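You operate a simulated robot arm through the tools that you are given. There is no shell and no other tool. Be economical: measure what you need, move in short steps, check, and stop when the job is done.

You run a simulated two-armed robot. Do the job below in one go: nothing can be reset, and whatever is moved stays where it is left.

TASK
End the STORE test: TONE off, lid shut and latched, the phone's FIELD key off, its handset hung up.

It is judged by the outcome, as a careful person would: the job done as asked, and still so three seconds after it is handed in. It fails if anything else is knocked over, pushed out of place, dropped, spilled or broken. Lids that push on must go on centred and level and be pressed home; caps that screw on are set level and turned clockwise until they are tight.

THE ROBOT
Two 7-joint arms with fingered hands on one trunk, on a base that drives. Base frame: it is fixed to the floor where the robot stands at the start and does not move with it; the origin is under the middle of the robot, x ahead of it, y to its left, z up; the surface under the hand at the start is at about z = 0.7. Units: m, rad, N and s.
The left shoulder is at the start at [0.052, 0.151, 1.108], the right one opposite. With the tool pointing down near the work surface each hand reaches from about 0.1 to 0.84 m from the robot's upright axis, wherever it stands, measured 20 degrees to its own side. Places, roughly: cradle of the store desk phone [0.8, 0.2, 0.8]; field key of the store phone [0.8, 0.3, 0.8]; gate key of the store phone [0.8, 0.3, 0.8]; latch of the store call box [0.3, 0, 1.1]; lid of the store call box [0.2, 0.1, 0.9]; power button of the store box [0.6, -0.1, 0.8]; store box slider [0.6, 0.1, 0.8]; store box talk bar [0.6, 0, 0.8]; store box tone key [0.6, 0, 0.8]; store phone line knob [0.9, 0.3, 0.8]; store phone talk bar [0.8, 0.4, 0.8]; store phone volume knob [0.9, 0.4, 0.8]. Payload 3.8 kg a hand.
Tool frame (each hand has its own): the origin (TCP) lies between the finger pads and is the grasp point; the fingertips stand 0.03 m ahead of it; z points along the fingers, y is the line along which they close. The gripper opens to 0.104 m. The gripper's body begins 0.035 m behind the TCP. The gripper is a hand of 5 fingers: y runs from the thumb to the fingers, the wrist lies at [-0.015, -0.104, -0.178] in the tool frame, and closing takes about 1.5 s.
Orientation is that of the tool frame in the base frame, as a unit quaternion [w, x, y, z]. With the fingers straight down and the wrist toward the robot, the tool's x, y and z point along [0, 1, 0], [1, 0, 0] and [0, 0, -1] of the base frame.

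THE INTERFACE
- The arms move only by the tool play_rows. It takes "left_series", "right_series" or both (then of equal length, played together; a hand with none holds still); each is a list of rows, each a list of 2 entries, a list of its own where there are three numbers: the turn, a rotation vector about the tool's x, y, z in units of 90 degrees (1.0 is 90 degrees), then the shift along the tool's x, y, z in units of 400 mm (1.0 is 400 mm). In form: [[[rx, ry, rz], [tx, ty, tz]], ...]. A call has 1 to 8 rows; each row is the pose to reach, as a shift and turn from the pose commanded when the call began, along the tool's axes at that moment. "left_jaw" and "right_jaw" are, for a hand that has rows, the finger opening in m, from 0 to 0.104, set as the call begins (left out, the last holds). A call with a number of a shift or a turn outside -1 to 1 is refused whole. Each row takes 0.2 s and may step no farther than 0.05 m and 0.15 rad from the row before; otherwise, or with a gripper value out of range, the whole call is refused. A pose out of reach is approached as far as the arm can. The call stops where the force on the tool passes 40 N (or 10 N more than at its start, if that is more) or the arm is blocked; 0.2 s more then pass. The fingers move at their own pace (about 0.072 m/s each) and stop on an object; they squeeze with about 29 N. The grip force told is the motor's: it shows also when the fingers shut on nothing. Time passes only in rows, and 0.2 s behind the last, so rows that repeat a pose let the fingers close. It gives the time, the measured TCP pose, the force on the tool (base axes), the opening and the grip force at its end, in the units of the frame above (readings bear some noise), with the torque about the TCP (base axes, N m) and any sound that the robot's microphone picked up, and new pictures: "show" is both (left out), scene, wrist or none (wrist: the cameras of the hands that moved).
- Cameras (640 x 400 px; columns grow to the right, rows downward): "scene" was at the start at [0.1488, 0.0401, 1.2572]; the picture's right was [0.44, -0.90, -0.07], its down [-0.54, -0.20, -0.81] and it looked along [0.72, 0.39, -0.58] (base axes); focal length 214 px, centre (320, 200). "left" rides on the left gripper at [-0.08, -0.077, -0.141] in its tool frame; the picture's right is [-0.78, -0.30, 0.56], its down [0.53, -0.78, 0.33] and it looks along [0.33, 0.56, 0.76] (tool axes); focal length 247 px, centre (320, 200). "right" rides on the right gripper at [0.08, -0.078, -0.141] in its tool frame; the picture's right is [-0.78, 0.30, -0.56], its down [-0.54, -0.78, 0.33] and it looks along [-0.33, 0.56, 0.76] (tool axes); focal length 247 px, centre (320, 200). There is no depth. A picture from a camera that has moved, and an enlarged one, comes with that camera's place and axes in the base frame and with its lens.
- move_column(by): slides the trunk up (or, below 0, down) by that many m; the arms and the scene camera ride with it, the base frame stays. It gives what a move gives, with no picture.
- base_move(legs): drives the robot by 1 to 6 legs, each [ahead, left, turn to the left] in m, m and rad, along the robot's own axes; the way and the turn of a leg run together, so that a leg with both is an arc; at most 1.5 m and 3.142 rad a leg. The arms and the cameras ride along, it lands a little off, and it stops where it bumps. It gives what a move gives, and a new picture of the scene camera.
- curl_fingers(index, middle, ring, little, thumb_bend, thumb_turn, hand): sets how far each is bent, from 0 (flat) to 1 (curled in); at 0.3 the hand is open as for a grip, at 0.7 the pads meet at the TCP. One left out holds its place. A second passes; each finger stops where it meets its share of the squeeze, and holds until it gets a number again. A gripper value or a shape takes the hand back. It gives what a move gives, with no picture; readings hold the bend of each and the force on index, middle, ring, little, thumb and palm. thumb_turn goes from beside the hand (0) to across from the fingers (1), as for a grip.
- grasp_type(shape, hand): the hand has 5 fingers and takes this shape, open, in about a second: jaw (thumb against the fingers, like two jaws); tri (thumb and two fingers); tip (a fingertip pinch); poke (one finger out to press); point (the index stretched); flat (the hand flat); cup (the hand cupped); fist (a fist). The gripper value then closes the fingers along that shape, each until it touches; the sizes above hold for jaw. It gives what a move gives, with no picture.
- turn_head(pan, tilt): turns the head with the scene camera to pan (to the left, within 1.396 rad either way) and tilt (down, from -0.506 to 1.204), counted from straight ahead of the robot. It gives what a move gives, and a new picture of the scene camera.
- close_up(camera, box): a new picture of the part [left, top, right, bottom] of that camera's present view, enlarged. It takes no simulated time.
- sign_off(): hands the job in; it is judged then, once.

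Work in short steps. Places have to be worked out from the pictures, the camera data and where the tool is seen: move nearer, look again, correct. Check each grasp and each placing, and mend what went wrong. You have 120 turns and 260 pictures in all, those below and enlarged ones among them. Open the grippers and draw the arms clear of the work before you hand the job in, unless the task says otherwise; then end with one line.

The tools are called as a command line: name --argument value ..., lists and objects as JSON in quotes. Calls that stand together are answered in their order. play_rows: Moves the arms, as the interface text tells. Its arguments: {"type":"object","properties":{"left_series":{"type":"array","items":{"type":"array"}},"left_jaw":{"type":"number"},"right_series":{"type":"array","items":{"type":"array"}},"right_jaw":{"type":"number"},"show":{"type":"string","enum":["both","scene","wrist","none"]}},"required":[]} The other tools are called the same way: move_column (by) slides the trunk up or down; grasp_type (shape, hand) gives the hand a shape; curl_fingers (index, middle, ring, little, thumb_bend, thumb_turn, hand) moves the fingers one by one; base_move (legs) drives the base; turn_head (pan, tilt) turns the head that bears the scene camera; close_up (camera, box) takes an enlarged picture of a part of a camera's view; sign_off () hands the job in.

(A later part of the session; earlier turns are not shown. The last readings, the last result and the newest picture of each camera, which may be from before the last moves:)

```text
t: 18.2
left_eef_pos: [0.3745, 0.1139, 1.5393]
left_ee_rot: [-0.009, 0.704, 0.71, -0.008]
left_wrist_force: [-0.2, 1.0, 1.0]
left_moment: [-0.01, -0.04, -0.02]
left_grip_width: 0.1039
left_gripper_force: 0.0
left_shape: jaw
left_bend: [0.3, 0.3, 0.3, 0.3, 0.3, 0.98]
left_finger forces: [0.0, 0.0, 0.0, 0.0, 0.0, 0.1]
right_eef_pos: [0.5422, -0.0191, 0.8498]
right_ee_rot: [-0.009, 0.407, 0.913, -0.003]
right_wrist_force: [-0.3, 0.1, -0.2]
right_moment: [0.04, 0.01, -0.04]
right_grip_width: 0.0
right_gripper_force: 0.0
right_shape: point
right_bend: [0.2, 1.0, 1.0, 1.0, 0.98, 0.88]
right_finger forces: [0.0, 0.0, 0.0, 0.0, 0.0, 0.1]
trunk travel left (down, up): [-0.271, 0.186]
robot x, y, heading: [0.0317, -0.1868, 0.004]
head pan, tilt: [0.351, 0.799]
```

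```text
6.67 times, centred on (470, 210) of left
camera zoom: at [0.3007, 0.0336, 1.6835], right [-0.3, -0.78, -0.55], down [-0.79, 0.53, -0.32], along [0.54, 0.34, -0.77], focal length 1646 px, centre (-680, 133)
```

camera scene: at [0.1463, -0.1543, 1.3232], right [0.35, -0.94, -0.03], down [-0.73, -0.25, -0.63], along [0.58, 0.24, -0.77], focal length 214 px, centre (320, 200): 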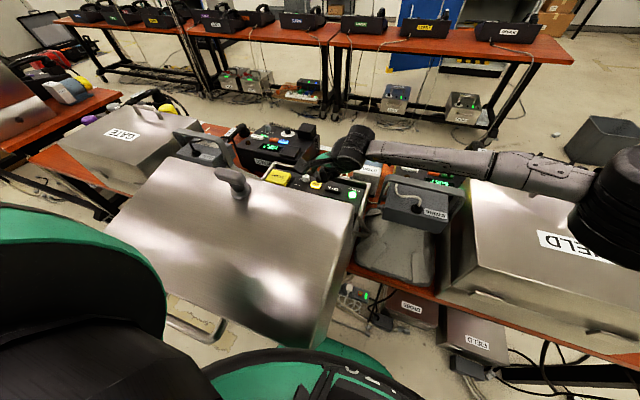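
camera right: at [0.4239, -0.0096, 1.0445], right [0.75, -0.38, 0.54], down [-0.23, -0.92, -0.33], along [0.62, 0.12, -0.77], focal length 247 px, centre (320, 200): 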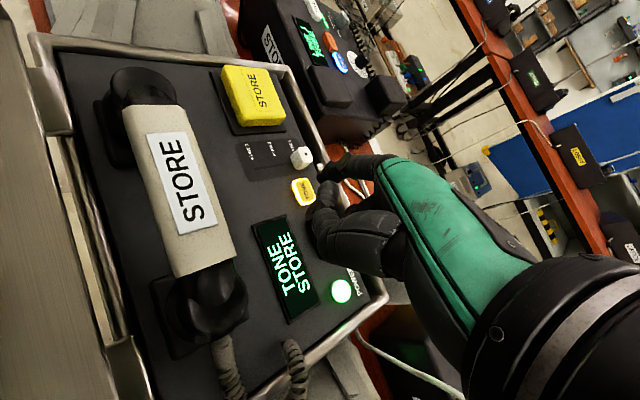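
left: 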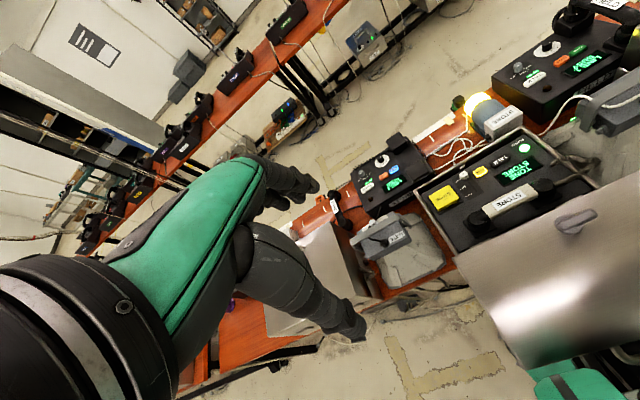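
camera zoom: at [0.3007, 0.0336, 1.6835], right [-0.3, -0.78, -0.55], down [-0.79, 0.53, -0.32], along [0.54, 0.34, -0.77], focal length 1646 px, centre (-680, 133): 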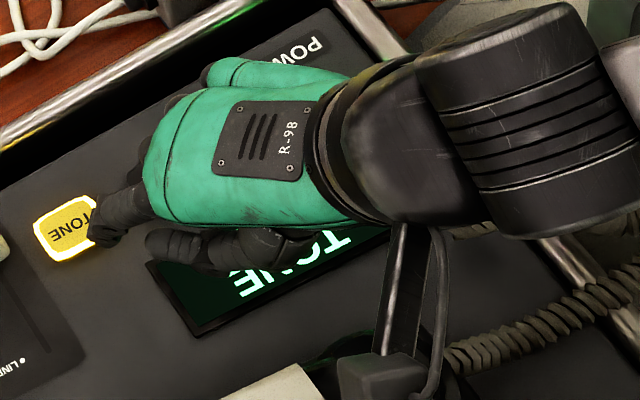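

The left view shows the tip still a bit short of the key's centre. I'll nudge it (+6, +7) mm and lower it 5 mm.

play_rows --right_series '[[[0, 0, 0], [0.003, 0.023, 0]], [[0, 0, 0], [0.003, 0.023, 0.012]]]' --show "none"

close_up --camera "right" --box '[270, 130, 390, 210]'

close_up --camera "left" --box '[430, 180, 510, 240]'

```text
t: 18.8
left_eef_pos: [0.3751, 0.114, 1.5387]
left_ee_rot: [-0.008, 0.705, 0.709, -0.008]
left_wrist_force: [-0.3, 0.2, -0.7]
left_moment: [-0.02, -0.01, 0.02]
left_grip_width: 0.1039
left_gripper_force: 0.1
left_shape: jaw
left_bend: [0.3, 0.3, 0.3, 0.3, 0.3, 0.98]
left_finger forces: [0.2, 0.1, 0.1, 0.1, 0.0, 0.1]
right_eef_pos: [0.5484, -0.0132, 0.8444]
right_ee_rot: [-0.009, 0.408, 0.913, -0.003]
right_wrist_force: [0.5, 0.2, -0.6]
right_moment: [0.02, -0.01, 0.01]
right_grip_width: 0.0001
right_gripper_force: 0.0
right_shape: point
right_bend: [0.2, 1.0, 1.0, 1.0, 0.98, 0.88]
right_finger forces: [0.0, 0.0, 0.1, 0.1, 0.0, 0.1]
trunk travel left (down, up): [-0.271, 0.186]
robot x, y, heading: [0.0295, -0.1851, 0.01]
head pan, tilt: [0.351, 0.799]
```

```text
5.00 times, centred on (330, 170) of right
camera zoom: at [0.4417, -0.0046, 0.9866], right [0.75, -0.38, 0.54], down [-0.23, -0.92, -0.33], along [0.62, 0.12, -0.77], focal length 1235 px, centre (270, 350)
```

zoom: 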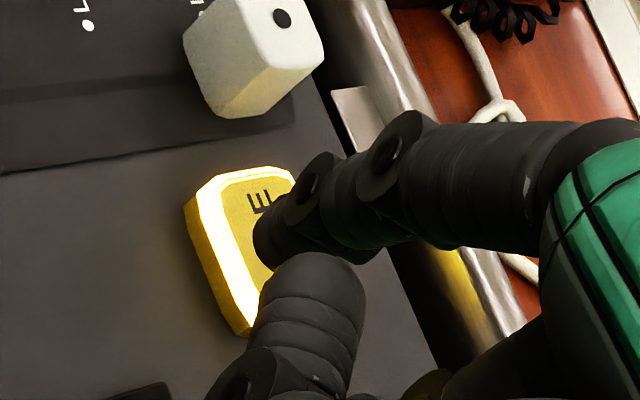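

```text
6.67 times, centred on (470, 210) of left
camera zoom: at [0.3006, 0.0335, 1.6835], right [-0.3, -0.78, -0.55], down [-0.79, 0.53, -0.32], along [0.54, 0.34, -0.77], focal length 1646 px, centre (-680, 133)
```

zoom: 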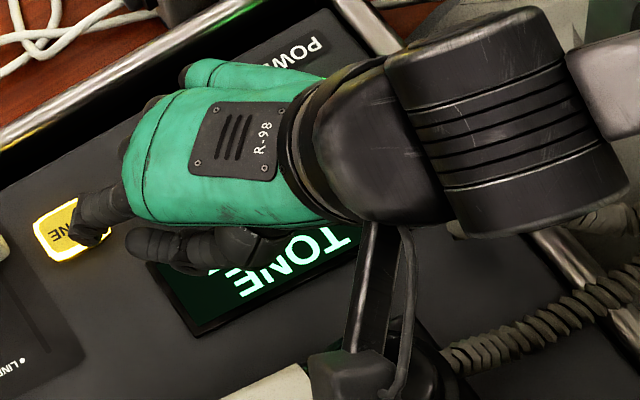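

Both views now place the tip over the key. I'm pressing down in 2–3 mm steps.

play_rows --right_series '[[[0, 0, 0], [0.0, 0, 0.008]], [[0, 0, 0], [0, 0, 0.016]], [[0, 0, 0], [0, 0, 0.022]], [[0, 0, 0], [0, 0, 0.028]], [[0, 0, 0], [0, 0, 0.034]], [[0, 0, 0], [0, 0, 0.04]]]' --show "none"

close_up --camera "right" --box '[200, 120, 400, 320]'

```text
t: 20.2
left_eef_pos: [0.3752, 0.1137, 1.5386]
left_ee_rot: [-0.007, 0.705, 0.709, -0.007]
left_wrist_force: [0.2, 0.4, -0.9]
left_moment: [-0.02, 0.01, -0.03]
left_grip_width: 0.1039
left_gripper_force: 0.2
left_shape: jaw
left_bend: [0.3, 0.3, 0.3, 0.3, 0.3, 0.98]
left_finger forces: [0.0, 0.0, 0.0, 0.0, 0.0, 0.0]
right_eef_pos: [0.5475, -0.0112, 0.8281]
right_ee_rot: [-0.01, 0.407, 0.914, -0.004]
right_wrist_force: [-0.1, 0.0, -0.2]
right_moment: [0.07, -0.03, -0.02]
right_grip_width: 0.0001
right_gripper_force: 0.1
right_shape: point
right_bend: [0.2, 1.0, 1.0, 1.0, 0.98, 0.88]
right_finger forces: [0.7, 0.0, 0.0, 0.0, 0.0, 0.0]
trunk travel left (down, up): [-0.271, 0.186]
robot x, y, heading: [0.0318, -0.1839, 0.006]
head pan, tilt: [0.351, 0.799]
```

```text
2.00 times, centred on (300, 220) of right
camera zoom: at [0.4402, -0.0043, 0.9705], right [0.75, -0.38, 0.54], down [-0.23, -0.92, -0.33], along [0.62, 0.12, -0.77], focal length 494 px, centre (360, 160)
```

zoom: 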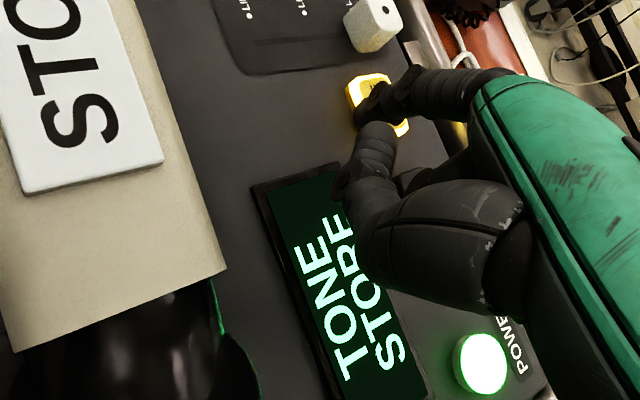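

Contact is starting on the index, at 0.7 N. I'll press a little farther.

play_rows --right_series '[[[0, 0, 0], [0.0, 0, 0.005]], [[0, 0, 0], [0, 0, 0.01]], [[0, 0, 0], [0, 0, 0.015]]]' --show "none"

close_up --camera "right" --box '[200, 120, 400, 320]'

```text
t: 21.0
left_eef_pos: [0.3746, 0.1142, 1.54]
left_ee_rot: [-0.008, 0.704, 0.71, -0.006]
left_wrist_force: [0.1, 0.6, 0.5]
left_moment: [0.0, 0.02, -0.03]
left_grip_width: 0.1038
left_gripper_force: 0.0
left_shape: jaw
left_bend: [0.3, 0.3, 0.3, 0.3, 0.3, 0.98]
left_finger forces: [0.0, 0.0, 0.1, 0.0, 0.0, 0.0]
right_eef_pos: [0.5466, -0.0128, 0.8234]
right_ee_rot: [-0.009, 0.407, 0.913, -0.003]
right_wrist_force: [-0.9, -1.3, 4.6]
right_moment: [0.21, -0.18, -0.04]
right_grip_width: 0.0
right_gripper_force: 0.0
right_shape: point
right_bend: [0.19, 1.0, 1.0, 1.0, 0.98, 0.88]
right_finger forces: [4.7, 0.0, 0.0, 0.1, 0.1, 0.0]
trunk travel left (down, up): [-0.271, 0.186]
robot x, y, heading: [0.0316, -0.1882, 0.006]
head pan, tilt: [0.351, 0.799]
heard: click
```

```text
2.00 times, centred on (300, 220) of right
camera zoom: at [0.4398, -0.0045, 0.9657], right [0.75, -0.38, 0.54], down [-0.23, -0.92, -0.33], along [0.62, 0.12, -0.77], focal length 494 px, centre (360, 160)
```

zoom: 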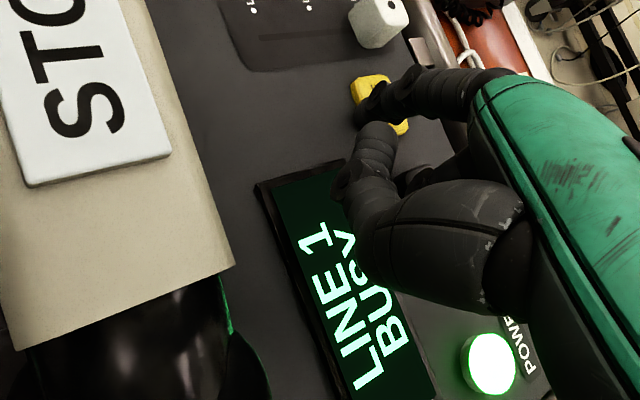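

Click: TONE is off and the display reads LINE 1 BUSY. I'll raise the right hand straight up, clear of the box.

play_rows --right_series '[[[0, 0, 0], [0, 0, -0.1]], [[0, 0, 0], [0, 0, -0.2]], [[0, 0, 0], [0, 0, -0.3]], [[0, 0, 0], [0, 0, -0.4]], [[0, 0, 0], [0, 0, -0.5]], [[0, 0, 0], [0, 0, -0.6]], [[0, 0, 0], [0, 0, -0.7]], [[0, 0, 0], [0, 0, -0.8]]]' --show "both"

close_up --camera "left" --box '[320, 140, 640, 400]'

```text
t: 22.8
left_eef_pos: [0.3741, 0.1146, 1.5404]
left_ee_rot: [-0.007, 0.705, 0.71, -0.008]
left_wrist_force: [-0.1, 0.1, -0.4]
left_moment: [-0.01, 0.01, 0.04]
left_grip_width: 0.1039
left_gripper_force: 0.1
left_shape: jaw
left_bend: [0.3, 0.3, 0.3, 0.3, 0.3, 0.98]
left_finger forces: [0.1, 0.0, 0.0, 0.0, 0.0, 0.1]
right_eef_pos: [0.5529, -0.0145, 1.1434]
right_ee_rot: [-0.008, 0.407, 0.913, -0.005]
right_wrist_force: [-0.3, -0.7, 1.6]
right_moment: [-0.01, -0.03, -0.01]
right_grip_width: 0.0
right_gripper_force: 0.0
right_shape: point
right_bend: [0.2, 1.0, 1.0, 1.0, 0.98, 0.88]
right_finger forces: [0.0, 0.0, 0.0, 0.0, 0.0, 0.1]
trunk travel left (down, up): [-0.271, 0.186]
robot x, y, heading: [0.0311, -0.1863, 0.009]
head pan, tilt: [0.351, 0.799]
camera scene: at [0.1454, -0.1543, 1.3233], right [0.35, -0.94, -0.03], down [-0.73, -0.25, -0.63], along [0.58, 0.24, -0.77], focal length 214 px, centre (320, 200)
camera right: at [0.4462, -0.0061, 1.2864], right [0.75, -0.38, 0.54], down [-0.23, -0.92, -0.33], along [0.62, 0.12, -0.77], focal length 247 px, centre (320, 200)
```

scene: 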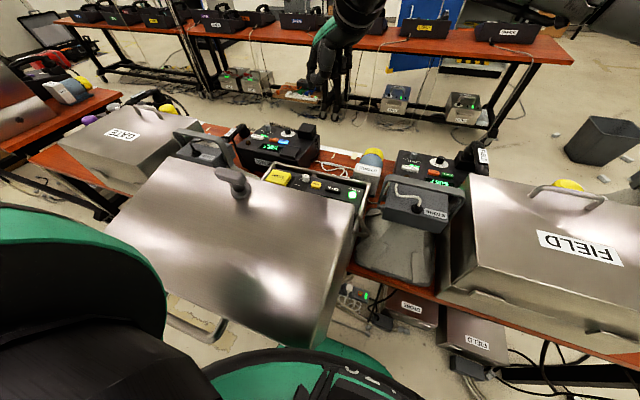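
right: 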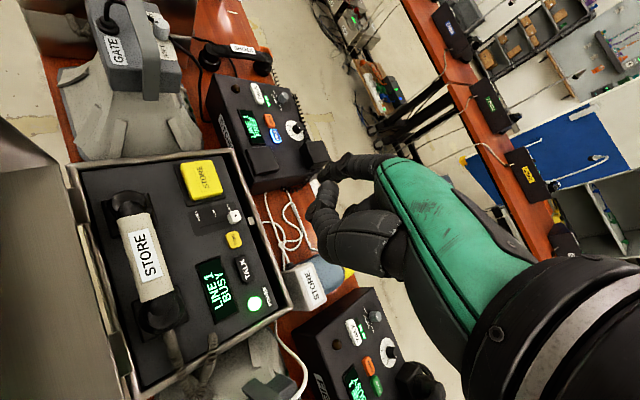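

```text
1.54 times, centred on (480, 270) of left
camera zoom: at [0.2997, 0.0337, 1.6837], right [-0.3, -0.78, -0.55], down [-0.79, 0.53, -0.32], along [0.54, 0.34, -0.77], focal length 380 px, centre (74, 92)
```

zoom: 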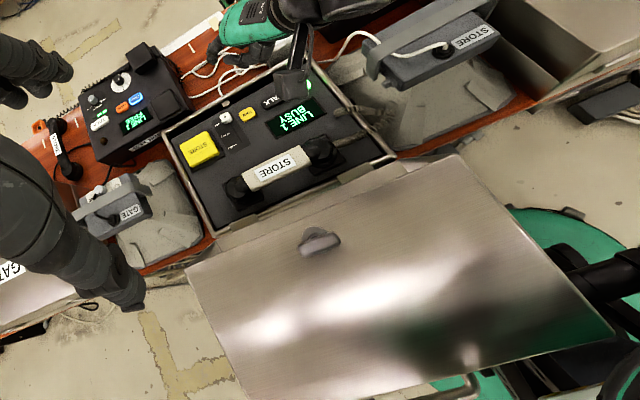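

The right camera and left camera give: T-bar centre ≈ (0.31, 0.05, 1.10), hinge ≈ (0.40, 0.82), lid open about 100°. I plan to pinch the T-bar by its two ends, closing along y, so that it pivots in the grip as the lid swings. First I raise and yaw the right hand and take the tip-pinch shape.

play_rows --right_series '[[[0, 0, -0.067], [0.03, -0.02, -0.05]], [[0, 0, -0.133], [0.06, -0.04, -0.1]], [[0, 0, -0.2], [0.1, -0.06, -0.15]], [[0, 0, -0.267], [0.13, -0.08, -0.2]], [[0, 0, -0.333], [0.16, -0.1, -0.25]], [[0, 0, -0.4], [0.19, -0.13, -0.3]], [[0, 0, -0.467], [0.22, -0.15, -0.33]], [[0, 0, -0.533], [0.256, -0.173, -0.36]]]' --show "none"

grasp_type --shape "tri" --hand "right"

close_up --camera "right" --box '[0, 0, 640, 400]'

close_up --camera "left" --box '[280, 100, 640, 400]'

```text
t: 24.6
left_eef_pos: [0.3743, 0.1128, 1.5399]
left_ee_rot: [-0.008, 0.705, 0.709, -0.007]
left_wrist_force: [1.6, -0.2, 0.5]
left_moment: [0.04, 0.04, -0.01]
left_grip_width: 0.1039
left_gripper_force: 0.0
left_shape: jaw
left_bend: [0.3, 0.3, 0.3, 0.3, 0.3, 0.98]
left_finger forces: [0.0, 0.0, 0.1, 0.0, 0.0, 0.0]
right_eef_pos: [0.4283, -0.0854, 1.2808]
right_ee_rot: [-0.075, 0.135, 0.987, 0.054]
right_wrist_force: [-0.9, 0.1, -0.3]
right_moment: [0.04, -0.02, -0.03]
right_grip_width: 0.0001
right_gripper_force: 0.1
right_shape: point
right_bend: [0.2, 1.0, 1.0, 1.0, 0.98, 0.88]
right_finger forces: [0.0, 0.0, 0.1, 0.0, 0.0, 0.0]
right hand out of reach, approached as far as the arm can: row 4, 5, 6, 7, 8
trunk travel left (down, up): [-0.271, 0.186]
robot x, y, heading: [0.0364, -0.1861, 0.01]
head pan, tilt: [0.351, 0.799]
```

```text
t: 25.5
left_eef_pos: [0.375, 0.1145, 1.5391]
left_ee_rot: [-0.007, 0.704, 0.71, -0.008]
left_wrist_force: [0.3, -0.2, 0.0]
left_moment: [0.03, -0.01, -0.01]
left_grip_width: 0.1037
left_gripper_force: 0.0
left_shape: jaw
left_bend: [0.3, 0.3, 0.3, 0.3, 0.3, 0.98]
left_finger forces: [0.0, 0.1, 0.1, 0.0, 0.0, 0.0]
right_eef_pos: [0.4296, -0.082, 1.2784]
right_ee_rot: [-0.074, 0.135, 0.987, 0.053]
right_wrist_force: [0.0, -0.3, 0.4]
right_moment: [-0.03, -0.02, 0.02]
right_grip_width: 0.1037
right_gripper_force: 0.0
right_shape: tri
right_bend: [0.3, 0.3, 0.99, 0.99, 0.3, 0.97]
right_finger forces: [0.1, 0.0, 0.0, 0.0, 0.0, 0.1]
trunk travel left (down, up): [-0.271, 0.186]
robot x, y, heading: [0.0311, -0.1852, 0.008]
head pan, tilt: [0.351, 0.799]
```

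```text
1.00 times, centred on (320, 200) of right (not enlarged: the box is as wide or as high as the picture)
camera zoom: at [0.353, -0.1544, 1.4235], right [0.89, 0.01, 0.45], down [0.25, -0.84, -0.48], along [0.37, 0.54, -0.76], focal length 247 px, centre (320, 200)
```

zoom: 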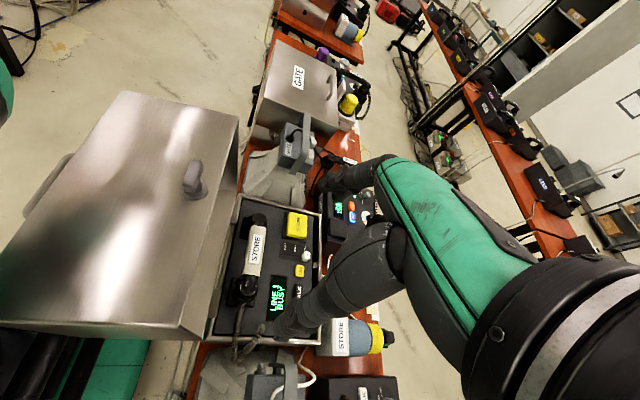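

```text
1.33 times, centred on (460, 250) of left
camera zoom: at [0.3007, 0.0335, 1.6835], right [-0.3, -0.78, -0.55], down [-0.79, 0.53, -0.32], along [0.54, 0.34, -0.77], focal length 329 px, centre (133, 133)
```

zoom: 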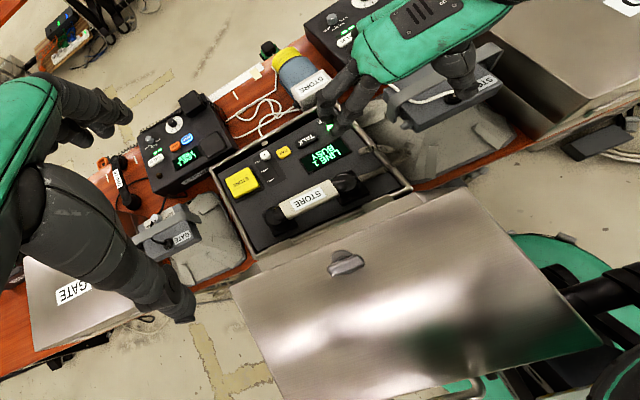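

The 90° yaw is not reachable so close in. I'll go back to the normal orientation (wrist toward the robot), driving back a little for room; I'll take the T-bar between thumb (near side) and fingers (far side).

play_rows --right_series '[[[0, 0, 0.093], [0, 0, 0]], [[0, 0, 0.186], [0, 0, -0.01]], [[0, 0, 0.279], [0, 0, -0.03]], [[0, 0, 0.372], [0, 0, -0.05]], [[0, 0, 0.465], [0, 0, -0.07]], [[0, 0, 0.558], [0, 0, -0.09]], [[0, 0, 0.651], [0, 0, -0.12]], [[0, 0, 0.744], [0, 0, -0.15]]]' --show "none"

base_move --legs '[[-0.1, 0.12, 0]]'

```text
t: 27.3
left_eef_pos: [0.375, 0.1129, 1.5391]
left_ee_rot: [-0.007, 0.705, 0.709, -0.008]
left_wrist_force: [0.0, -0.5, 0.6]
left_moment: [0.0, -0.01, 0.01]
left_grip_width: 0.1037
left_gripper_force: 0.0
left_shape: jaw
left_bend: [0.3, 0.3, 0.3, 0.3, 0.3, 0.98]
left_finger forces: [0.1, 0.0, 0.0, 0.0, 0.0, 0.0]
right_eef_pos: [0.4403, -0.0936, 1.3386]
right_ee_rot: [-0.093, 0.658, 0.747, 0.007]
right_wrist_force: [-0.2, -0.2, 0.7]
right_moment: [-0.04, 0.03, 0.02]
right_grip_width: 0.1035
right_gripper_force: 0.2
right_shape: tri
right_bend: [0.3, 0.3, 0.99, 0.99, 0.3, 0.97]
right_finger forces: [0.0, 0.0, 0.1, 0.0, 0.0, 0.0]
trunk travel left (down, up): [-0.271, 0.186]
robot x, y, heading: [0.032, -0.1854, 0.004]
head pan, tilt: [0.351, 0.799]
```

```text
t: 28.7
left_eef_pos: [0.2756, 0.2284, 1.5396]
left_ee_rot: [-0.009, 0.705, 0.709, -0.008]
left_wrist_force: [1.3, 0.1, 0.0]
left_moment: [0.03, 0.0, -0.01]
left_grip_width: 0.1039
left_gripper_force: 0.0
left_shape: jaw
left_bend: [0.3, 0.3, 0.3, 0.3, 0.3, 0.98]
left_finger forces: [0.1, 0.0, 0.0, 0.0, 0.0, 0.1]
right_eef_pos: [0.3413, 0.0226, 1.3379]
right_ee_rot: [-0.096, 0.657, 0.748, 0.006]
right_wrist_force: [0.3, 0.1, 0.6]
right_moment: [0.05, 0.0, -0.05]
right_grip_width: 0.1039
right_gripper_force: 0.0
right_shape: tri
right_bend: [0.3, 0.3, 0.99, 0.99, 0.3, 0.97]
right_finger forces: [0.0, 0.0, 0.0, 0.1, 0.0, 0.0]
trunk travel left (down, up): [-0.271, 0.186]
robot x, y, heading: [-0.0719, -0.0697, 0.009]
head pan, tilt: [0.351, 0.799]
camera scene: at [0.0463, -0.0378, 1.323], right [0.35, -0.94, -0.03], down [-0.73, -0.25, -0.63], along [0.58, 0.24, -0.77], focal length 214 px, centre (320, 200)
```

scene: 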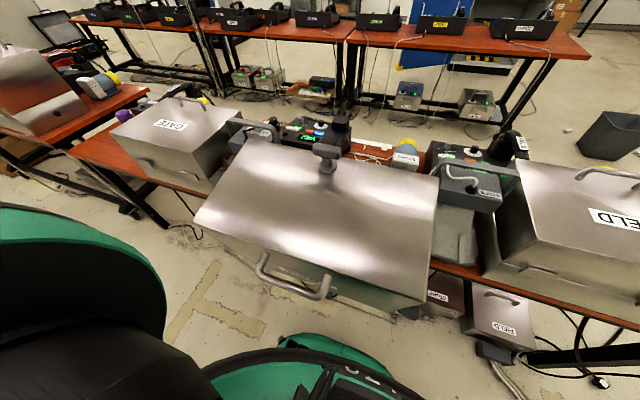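

The T-bar reads (0.313, 0.054, 1.10) from here as well. I'll level the hand and bring the TCP to 9 cm above it.

play_rows --right_series '[[[0, -0.032, 0.03], [0.007, -0.004, 0.1]], [[0, -0.065, 0.06], [0.014, -0.008, 0.2]], [[0, -0.097, 0.089], [0.021, -0.012, 0.3]], [[0, -0.097, 0.089], [0.028, -0.015, 0.383]]]'

close_up --camera "scene" --box '[220, 60, 440, 220]'

close_up --camera "left" --box '[280, 150, 640, 400]'

```text
t: 29.7
left_eef_pos: [0.2736, 0.2327, 1.5401]
left_ee_rot: [-0.008, 0.705, 0.709, -0.008]
left_wrist_force: [0.2, -0.3, 0.8]
left_moment: [0.03, 0.0, 0.0]
left_grip_width: 0.104
left_gripper_force: 0.0
left_shape: jaw
left_bend: [0.3, 0.3, 0.3, 0.3, 0.3, 0.98]
left_finger forces: [0.0, 0.0, 0.1, 0.0, 0.0, 0.0]
right_eef_pos: [0.314, 0.0542, 1.1891]
right_ee_rot: [-0.038, 0.706, 0.705, -0.051]
right_wrist_force: [-0.3, 0.3, 0.6]
right_moment: [0.03, 0.0, 0.0]
right_grip_width: 0.1037
right_gripper_force: 0.0
right_shape: tri
right_bend: [0.3, 0.3, 0.99, 0.99, 0.3, 0.97]
right_finger forces: [0.0, 0.1, 0.1, 0.1, 0.1, 0.1]
trunk travel left (down, up): [-0.271, 0.186]
robot x, y, heading: [-0.068, -0.0663, 0.009]
head pan, tilt: [0.351, 0.799]
camera scene: at [0.0449, -0.0359, 1.3232], right [0.35, -0.94, -0.03], down [-0.73, -0.25, -0.63], along [0.58, 0.24, -0.77], focal length 214 px, centre (320, 200)
camera right: at [0.2551, 0.1378, 1.338], right [0.36, -0.77, 0.53], down [-0.81, -0.54, -0.22], along [0.46, -0.35, -0.82], focal length 247 px, centre (320, 200)
```

scene: 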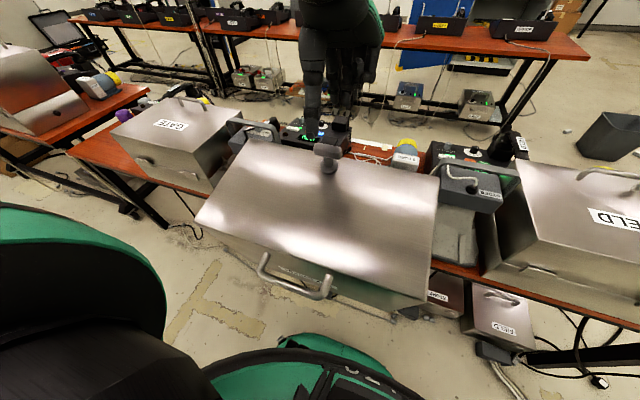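
right: 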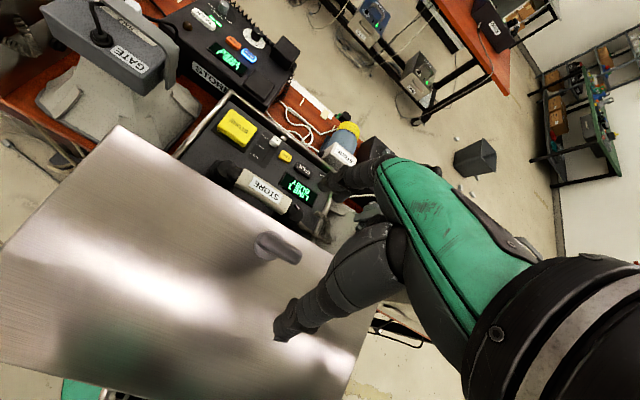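

```text
2.50 times, centred on (330, 140) of scene
camera zoom: at [0.0449, -0.0359, 1.3232], right [0.35, -0.94, -0.03], down [-0.73, -0.25, -0.63], along [0.58, 0.24, -0.77], focal length 536 px, centre (295, 350)
```

zoom: 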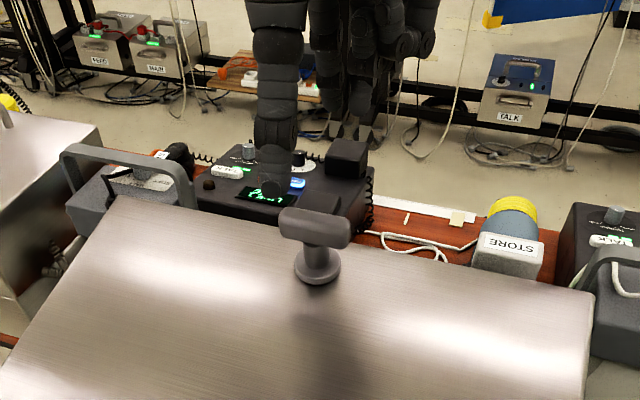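

```text
1.60 times, centred on (460, 275) of left
camera zoom: at [0.1997, 0.1517, 1.6833], right [-0.3, -0.78, -0.55], down [-0.79, 0.53, -0.31], along [0.54, 0.34, -0.77], focal length 395 px, centre (96, 80)
```

zoom: 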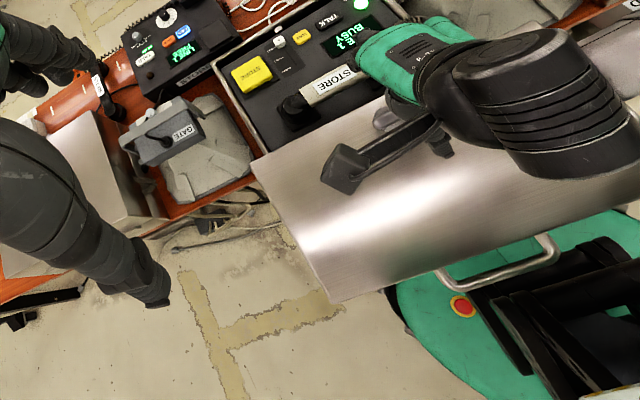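

The hand is centred over the T-bar. I'll lower it around the bar.

play_rows --right_series '[[[0, 0, 0], [0, 0.01, 0.08]], [[0, 0, 0], [0, 0.02, 0.15]], [[0, 0, 0], [0, 0.024, 0.19]]]'

close_up --camera "scene" --box '[220, 60, 440, 220]'

close_up --camera "right" --box '[220, 150, 440, 350]'

```text
t: 30.5
left_eef_pos: [0.2727, 0.2326, 1.5385]
left_ee_rot: [-0.007, 0.705, 0.71, -0.008]
left_wrist_force: [0.2, -0.5, 0.4]
left_moment: [-0.02, 0.01, -0.02]
left_grip_width: 0.1037
left_gripper_force: 0.0
left_shape: jaw
left_bend: [0.3, 0.3, 0.3, 0.3, 0.3, 0.98]
left_finger forces: [0.1, 0.0, 0.0, 0.0, 0.1, 0.0]
right_eef_pos: [0.3124, 0.0551, 1.1137]
right_ee_rot: [-0.038, 0.706, 0.706, -0.05]
right_wrist_force: [-0.6, 0.1, 0.0]
right_moment: [0.02, -0.02, 0.02]
right_grip_width: 0.1035
right_gripper_force: 0.0
right_shape: tri
right_bend: [0.3, 0.3, 0.99, 0.99, 0.3, 0.97]
right_finger forces: [0.0, 0.1, 0.1, 0.0, 0.0, 0.0]
trunk travel left (down, up): [-0.271, 0.186]
robot x, y, heading: [-0.066, -0.0661, 0.007]
head pan, tilt: [0.351, 0.799]
camera scene: at [0.0445, -0.036, 1.3232], right [0.35, -0.94, -0.03], down [-0.73, -0.25, -0.63], along [0.58, 0.24, -0.77], focal length 214 px, centre (320, 200)
camera right: at [0.2547, 0.137, 1.261], right [0.36, -0.77, 0.53], down [-0.81, -0.54, -0.22], along [0.46, -0.35, -0.82], focal length 247 px, centre (320, 200)
```

scene: 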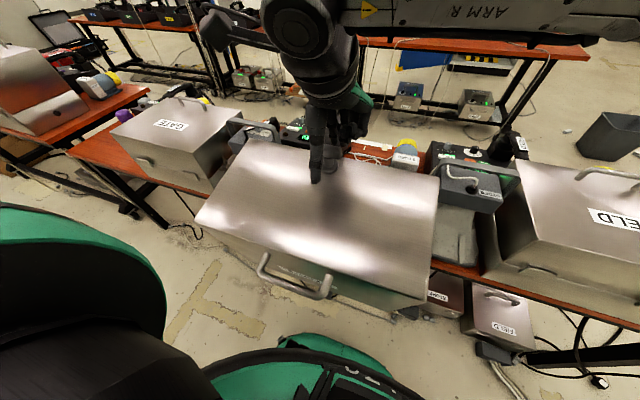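
right: 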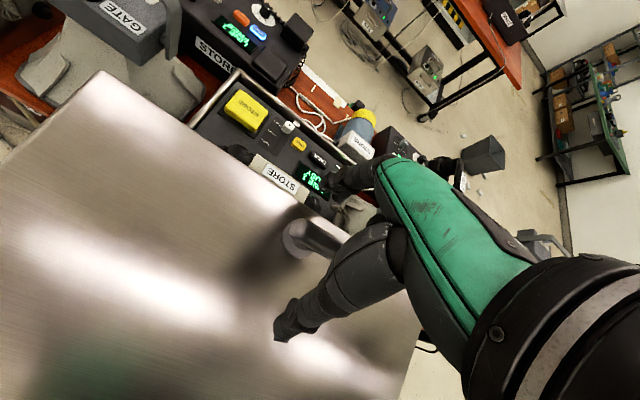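

```text
2.50 times, centred on (330, 140) of scene
camera zoom: at [0.0445, -0.036, 1.3232], right [0.35, -0.94, -0.03], down [-0.73, -0.25, -0.63], along [0.58, 0.24, -0.77], focal length 536 px, centre (295, 350)
```

zoom: 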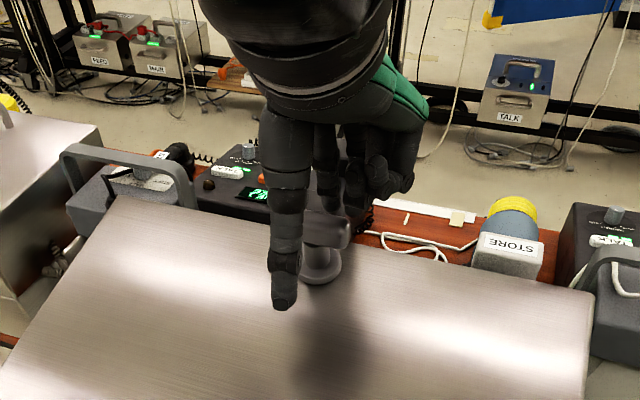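

```text
2.00 times, centred on (330, 250) of right
camera zoom: at [0.2547, 0.137, 1.261], right [0.36, -0.77, 0.53], down [-0.81, -0.54, -0.22], along [0.46, -0.35, -0.82], focal length 494 px, centre (300, 100)
```

zoom: 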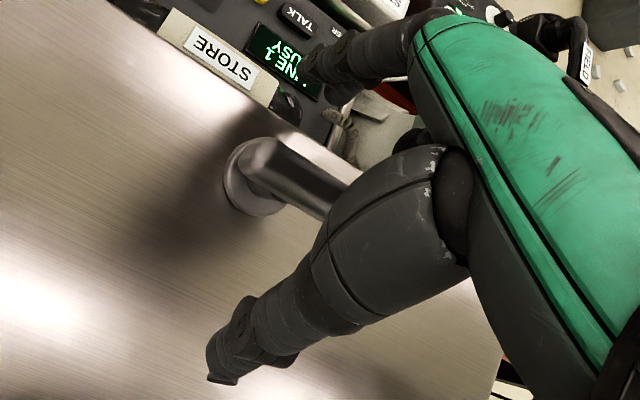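

The thumb is behind the bar and the fingers in front. I'll close the hand on it.

play_rows --right_series '[[[0, 0, 0], [0, 0, 0]], [[0, 0, 0], [0, 0, 0]], [[0, 0, 0], [0, 0, 0]], [[0, 0, 0], [0, 0, 0]], [[0, 0, 0], [0, 0, 0]], [[0, 0, 0], [0, 0, 0]], [[0, 0, 0], [0, 0, 0]]]' --right_jaw 0.0

close_up --camera "scene" --box '[220, 60, 440, 220]'

close_up --camera "right" --box '[220, 150, 440, 350]'

```text
t: 32.1
left_eef_pos: [0.2739, 0.2319, 1.5376]
left_ee_rot: [-0.008, 0.704, 0.71, -0.008]
left_wrist_force: [0.9, 0.1, -0.4]
left_moment: [0.04, -0.03, 0.02]
left_grip_width: 0.1038
left_gripper_force: 0.0
left_shape: jaw
left_bend: [0.3, 0.3, 0.3, 0.3, 0.3, 0.98]
left_finger forces: [0.0, 0.0, 0.0, 0.1, 0.1, 0.0]
right_eef_pos: [0.3126, 0.0545, 1.1116]
right_ee_rot: [-0.039, 0.705, 0.706, -0.052]
right_wrist_force: [-5.6, -0.1, -14.7]
right_moment: [0.05, 0.25, 0.02]
right_grip_width: 0.0067
right_gripper_force: 28.9
right_shape: tri
right_bend: [0.73, 0.66, 1.0, 1.0, 0.72, 1.0]
right_finger forces: [12.9, 11.7, 0.1, 0.0, 26.8, 0.0]
trunk travel left (down, up): [-0.271, 0.186]
robot x, y, heading: [-0.0693, -0.0677, 0.009]
head pan, tilt: [0.351, 0.799]
camera scene: at [0.0448, -0.0356, 1.3231], right [0.35, -0.94, -0.03], down [-0.73, -0.25, -0.63], along [0.58, 0.24, -0.77], focal length 214 px, centre (320, 200)
camera right: at [0.2546, 0.1374, 1.2599], right [0.37, -0.77, 0.53], down [-0.81, -0.54, -0.22], along [0.46, -0.35, -0.82], focal length 247 px, centre (320, 200)
```

scene: 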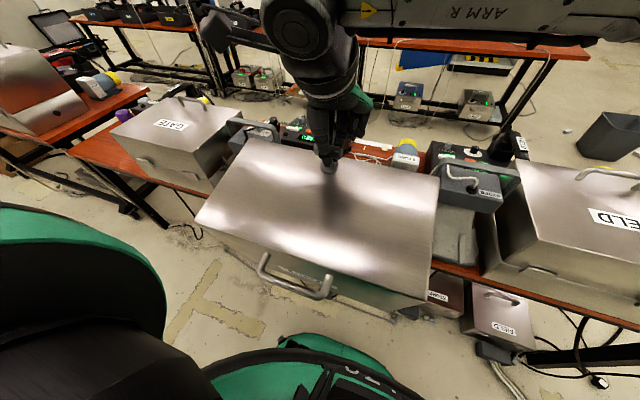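
right: 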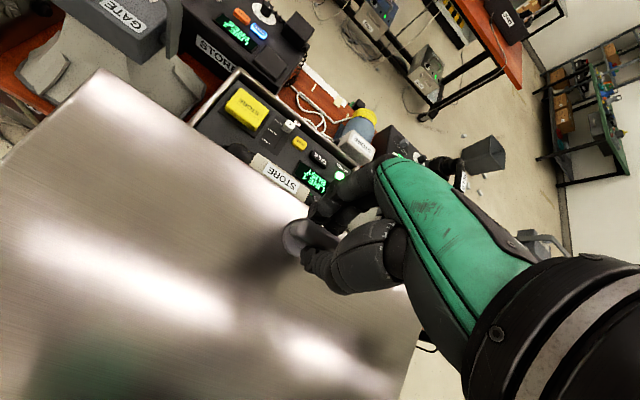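

```text
2.50 times, centred on (330, 140) of scene
camera zoom: at [0.0448, -0.0356, 1.3231], right [0.35, -0.94, -0.03], down [-0.73, -0.25, -0.63], along [0.58, 0.24, -0.77], focal length 536 px, centre (295, 350)
```

zoom: 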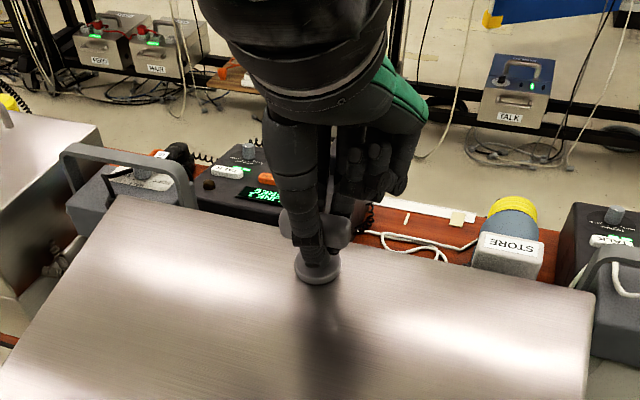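

```text
2.00 times, centred on (330, 250) of right
camera zoom: at [0.2546, 0.1374, 1.2599], right [0.37, -0.77, 0.53], down [-0.81, -0.54, -0.22], along [0.46, -0.35, -0.82], focal length 494 px, centre (300, 100)
```

zoom: 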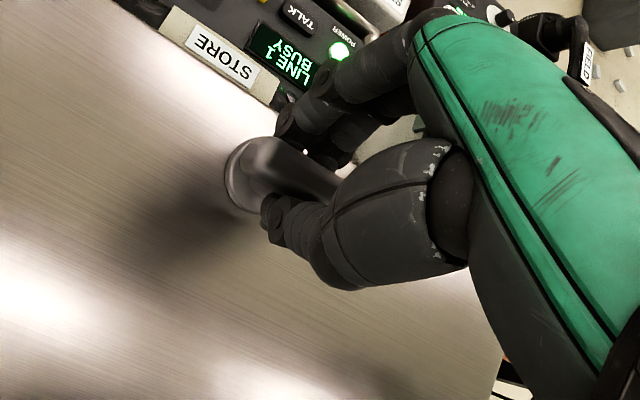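

The T-bar is held (29 N grip, both sides loaded). I'll swing it on the arc about the hinge in small steps and watch the forces.

play_rows --right_series '[[[0, 0, 0], [0.043, 0, -0.016]], [[0, 0, 0], [0, 0.086, -0.0325]], [[0, 0, 0], [0, 0.179, -0.055]]]' --show "scene"

```text
t: 32.5
left_eef_pos: [0.2744, 0.2281, 1.54]
left_ee_rot: [-0.009, 0.705, 0.709, -0.007]
left_wrist_force: [0.5, 0.2, 0.1]
left_moment: [-0.04, 0.01, -0.01]
left_grip_width: 0.1038
left_gripper_force: 0.0
left_shape: jaw
left_bend: [0.3, 0.3, 0.3, 0.3, 0.3, 0.98]
left_finger forces: [0.1, 0.0, 0.1, 0.0, 0.0, 0.0]
right_eef_pos: [0.3138, 0.0594, 1.1112]
right_ee_rot: [-0.034, 0.708, 0.702, -0.063]
right_wrist_force: [-6.6, -11.6, -18.8]
right_moment: [-0.1, 0.23, -0.07]
right_grip_width: 0.0063
right_gripper_force: 29.2
right_shape: tri
right_bend: [0.73, 0.67, 1.0, 1.0, 0.72, 1.0]
right_finger forces: [12.9, 13.7, 0.0, 0.1, 29.9, 0.1]
trunk travel left (down, up): [-0.271, 0.186]
robot x, y, heading: [-0.0677, -0.0654, 0.007]
head pan, tilt: [0.351, 0.799]
stopped in row 1 (right hand): the force on the tool passed its limit at 44 N (the readings are from after the stop); the commanded pose is now the measured one
camera scene: at [0.0441, -0.0387, 1.3233], right [0.35, -0.94, -0.03], down [-0.73, -0.25, -0.63], along [0.58, 0.24, -0.77], focal length 214 px, centre (320, 200)
```

scene: 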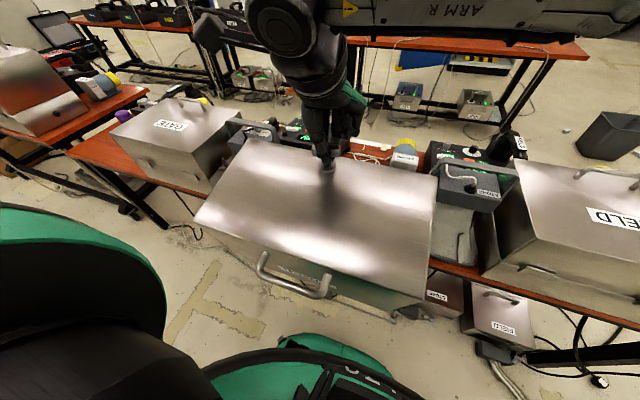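

I typed that first row's shift sideways by mistake, and it stopped harmlessly. I'll redo it along the proper arc direction in smaller steps.

play_rows --right_series '[[[0, 0, 0], [-0.01, 0.02, -0.008]], [[0, 0, 0], [-0.01, 0.043, -0.016]], [[0, 0, 0], [-0.01, 0.065, -0.025]], [[0, 0, 0], [-0.01, 0.086, -0.0325]], [[0, 0, 0], [-0.01, 0.13, -0.045]], [[0, 0, 0], [-0.01, 0.179, -0.055]]]' --show "scene"

```text
t: 33.9
left_eef_pos: [0.2782, 0.2333, 1.5381]
left_ee_rot: [-0.008, 0.705, 0.709, -0.009]
left_wrist_force: [0.9, 0.8, -0.6]
left_moment: [0.01, -0.03, 0.01]
left_grip_width: 0.1042
left_gripper_force: 0.1
left_shape: jaw
left_bend: [0.3, 0.3, 0.3, 0.3, 0.3, 0.98]
left_finger forces: [0.0, 0.1, 0.1, 0.0, 0.2, 0.0]
right_eef_pos: [0.39, 0.0582, 1.1229]
right_ee_rot: [-0.036, 0.708, 0.703, -0.06]
right_wrist_force: [-9.8, -0.7, -35.1]
right_moment: [0.11, 0.65, -0.03]
right_grip_width: 0.0049
right_gripper_force: 29.3
right_shape: tri
right_bend: [0.72, 0.66, 1.0, 1.0, 0.72, 1.0]
right_finger forces: [17.3, 24.4, 0.0, 0.0, 24.2, 0.1]
trunk travel left (down, up): [-0.271, 0.186]
robot x, y, heading: [-0.0716, -0.0643, 0.006]
head pan, tilt: [0.351, 0.799]
camera scene: at [0.0468, -0.0354, 1.3228], right [0.35, -0.94, -0.03], down [-0.73, -0.25, -0.63], along [0.58, 0.24, -0.78], focal length 214 px, centre (320, 200)
```

scene: 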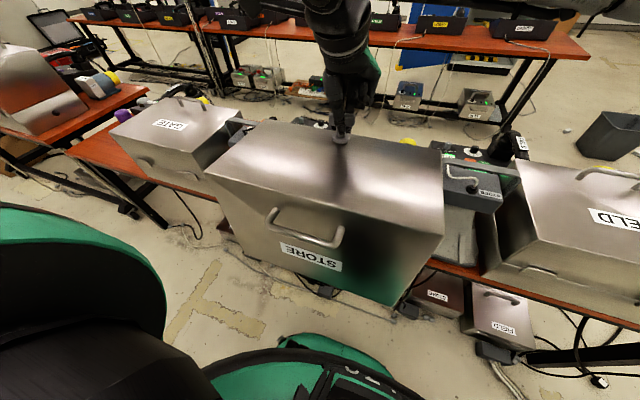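

The lid is following. The grip is pulling up too hard, so I'll run the next stretch slightly lower.

play_rows --right_series '[[[0, 0, 0], [0, 0.02, 0.008]], [[0, 0, 0], [0, 0.06, 0.008]], [[0, 0, 0], [0, 0.097, 0.006]], [[0, 0, 0], [0, 0.145, 0.007]], [[0, 0, 0], [0, 0.193, 0.009]], [[0, 0, 0], [0, 0.24, 0.015]]]' --show "scene"

```text
t: 35.3
left_eef_pos: [0.2752, 0.2328, 1.5387]
left_ee_rot: [-0.008, 0.705, 0.709, -0.008]
left_wrist_force: [0.5, 0.1, -0.1]
left_moment: [-0.01, -0.02, -0.02]
left_grip_width: 0.1037
left_gripper_force: 0.2
left_shape: jaw
left_bend: [0.3, 0.3, 0.3, 0.3, 0.3, 0.98]
left_finger forces: [0.0, 0.0, 0.1, 0.0, 0.1, 0.0]
right_eef_pos: [0.4809, 0.0584, 1.108]
right_ee_rot: [-0.035, 0.707, 0.704, -0.061]
right_wrist_force: [-13.5, -0.6, -23.2]
right_moment: [0.16, 0.51, -0.11]
right_grip_width: 0.0067
right_gripper_force: 29.1
right_shape: tri
right_bend: [0.73, 0.67, 1.0, 1.0, 0.74, 1.0]
right_finger forces: [12.9, 21.8, 0.0, 0.1, 22.9, 0.0]
trunk travel left (down, up): [-0.271, 0.186]
robot x, y, heading: [-0.0705, -0.0662, 0.003]
head pan, tilt: [0.351, 0.799]
camera scene: at [0.0453, -0.0355, 1.323], right [0.35, -0.94, -0.03], down [-0.73, -0.25, -0.63], along [0.58, 0.24, -0.77], focal length 214 px, centre (320, 200)
```

scene: 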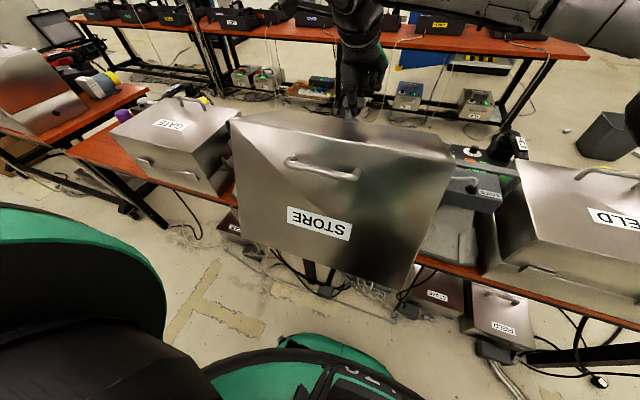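

Going well, at about halfway. Continuing the arc past the balance point.

play_rows --right_series '[[[0, 0, 0], [0, 0.069, 0.016]], [[0, 0, 0], [0, 0.139, 0.037]], [[0, 0, 0], [0, 0.183, 0.056]], [[0, 0, 0], [0, 0.227, 0.076]], [[0, 0, 0], [0, 0.268, 0.1]]]' --show "scene"

```text
t: 36.5
left_eef_pos: [0.2739, 0.2383, 1.5395]
left_ee_rot: [-0.007, 0.705, 0.709, -0.008]
left_wrist_force: [-1.2, 0.1, -0.1]
left_moment: [-0.01, -0.02, 0.01]
left_grip_width: 0.104
left_gripper_force: 0.1
left_shape: jaw
left_bend: [0.3, 0.3, 0.3, 0.3, 0.3, 0.98]
left_finger forces: [0.0, 0.1, 0.0, 0.0, 0.1, 0.0]
right_eef_pos: [0.5759, 0.0536, 1.0554]
right_ee_rot: [-0.032, 0.706, 0.705, -0.057]
right_wrist_force: [-5.8, 16.5, -5.5]
right_moment: [0.1, 0.19, 0.05]
right_grip_width: 0.0083
right_gripper_force: 29.5
right_shape: tri
right_bend: [0.74, 0.71, 1.0, 1.0, 0.76, 1.0]
right_finger forces: [13.6, 9.4, 0.1, 0.0, 22.7, 0.1]
right hand out of reach, approached as far as the arm can: row 5
trunk travel left (down, up): [-0.271, 0.186]
robot x, y, heading: [-0.0698, -0.0665, 0.01]
head pan, tilt: [0.351, 0.799]
camera scene: at [0.0446, -0.0306, 1.3233], right [0.35, -0.94, -0.03], down [-0.73, -0.25, -0.63], along [0.58, 0.24, -0.78], focal length 214 px, centre (320, 200)
```

scene: 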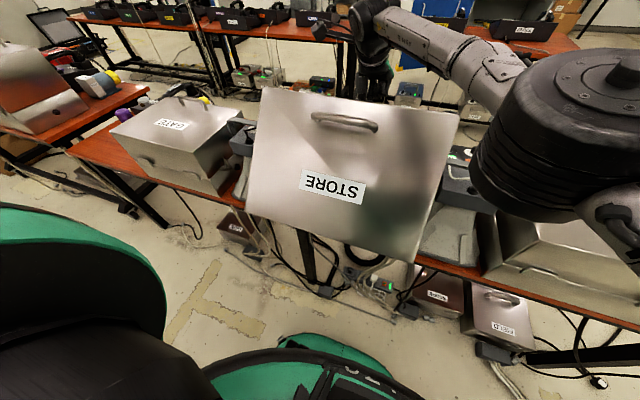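

At this base position the arm runs out of reach. I'll swing the lid back to about vertical, where its arc is horizontal, and drive the base forward 0.1 m still holding it, so the lid just follows.

play_rows --right_series '[[[0, 0, 0], [0, -0.062, -0.032]], [[0, 0, 0], [0, -0.124, -0.06]], [[0, 0, 0], [0, -0.187, -0.082]], [[0, 0, 0], [0, -0.2525, -0.1]], [[0, 0, 0], [0, -0.3575, -0.113]], [[0, 0, 0], [0, -0.418, -0.112]], [[0, 0, 0], [0, -0.4825, -0.107]], [[0, 0, 0], [0, -0.5425, -0.097]]]' --show "none"

```text
t: 37.8
left_eef_pos: [0.2722, 0.2329, 1.5391]
left_ee_rot: [-0.007, 0.705, 0.709, -0.008]
left_wrist_force: [-0.4, -0.1, -0.3]
left_moment: [0.06, -0.01, -0.02]
left_grip_width: 0.1037
left_gripper_force: 0.1
left_shape: jaw
left_bend: [0.3, 0.3, 0.3, 0.3, 0.3, 0.98]
left_finger forces: [0.0, 0.0, 0.0, 0.0, 0.0, 0.0]
right_eef_pos: [0.4318, 0.0515, 1.1115]
right_ee_rot: [-0.037, 0.705, 0.705, -0.066]
right_wrist_force: [-10.5, 6.5, -20.9]
right_moment: [0.07, 0.06, 0.06]
right_grip_width: 0.0063
right_gripper_force: 29.3
right_shape: tri
right_bend: [0.73, 0.73, 1.0, 1.0, 0.73, 1.0]
right_finger forces: [11.2, 8.0, 0.0, 0.0, 27.6, 0.0]
trunk travel left (down, up): [-0.271, 0.186]
robot x, y, heading: [-0.0705, -0.0679, 0.001]
head pan, tilt: [0.351, 0.799]
stopped in row 6 (right hand): the force on the tool passed its limit at 41 N (the readings are from after the stop); the commanded pose is now the measured one
```

play_rows --right_series '[[[0, 0, 0], [0, -0.04, 0.0]], [[0, 0, 0], [0, -0.08, 0.004]], [[0, 0, 0], [0, -0.12, 0.01]], [[0, 0, 0], [0, -0.16, 0.018]]]' --show "scene"

```text
t: 38.8
left_eef_pos: [0.2776, 0.2336, 1.5381]
left_ee_rot: [-0.008, 0.705, 0.709, -0.01]
left_wrist_force: [0.3, -0.6, 0.7]
left_moment: [0.01, 0.02, 0.01]
left_grip_width: 0.1038
left_gripper_force: 0.0
left_shape: jaw
left_bend: [0.3, 0.3, 0.3, 0.3, 0.3, 0.98]
left_finger forces: [0.1, 0.0, 0.0, 0.0, 0.0, 0.0]
right_eef_pos: [0.3729, 0.0512, 1.1131]
right_ee_rot: [-0.035, 0.708, 0.703, -0.065]
right_wrist_force: [-6.9, 7.3, -36.2]
right_moment: [0.01, -0.08, 0.03]
right_grip_width: 0.0054
right_gripper_force: 29.0
right_shape: tri
right_bend: [0.73, 0.73, 1.0, 1.0, 0.73, 1.0]
right_finger forces: [10.8, 6.6, 0.0, 0.0, 31.3, 0.0]
trunk travel left (down, up): [-0.271, 0.186]
robot x, y, heading: [-0.072, -0.0642, 0.006]
head pan, tilt: [0.351, 0.799]
camera scene: at [0.0464, -0.034, 1.3228], right [0.35, -0.94, -0.03], down [-0.73, -0.25, -0.63], along [0.58, 0.24, -0.78], focal length 214 px, centre (320, 200)
```

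scene: 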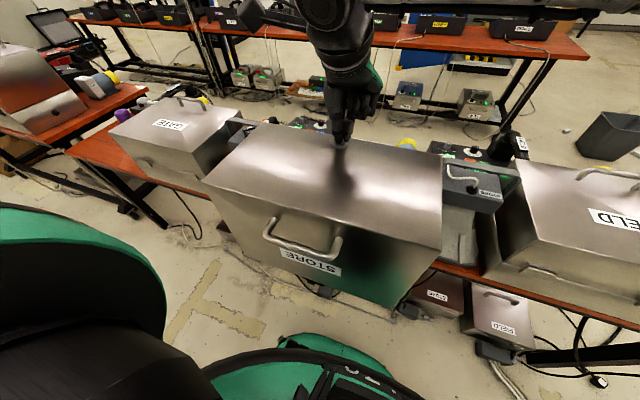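

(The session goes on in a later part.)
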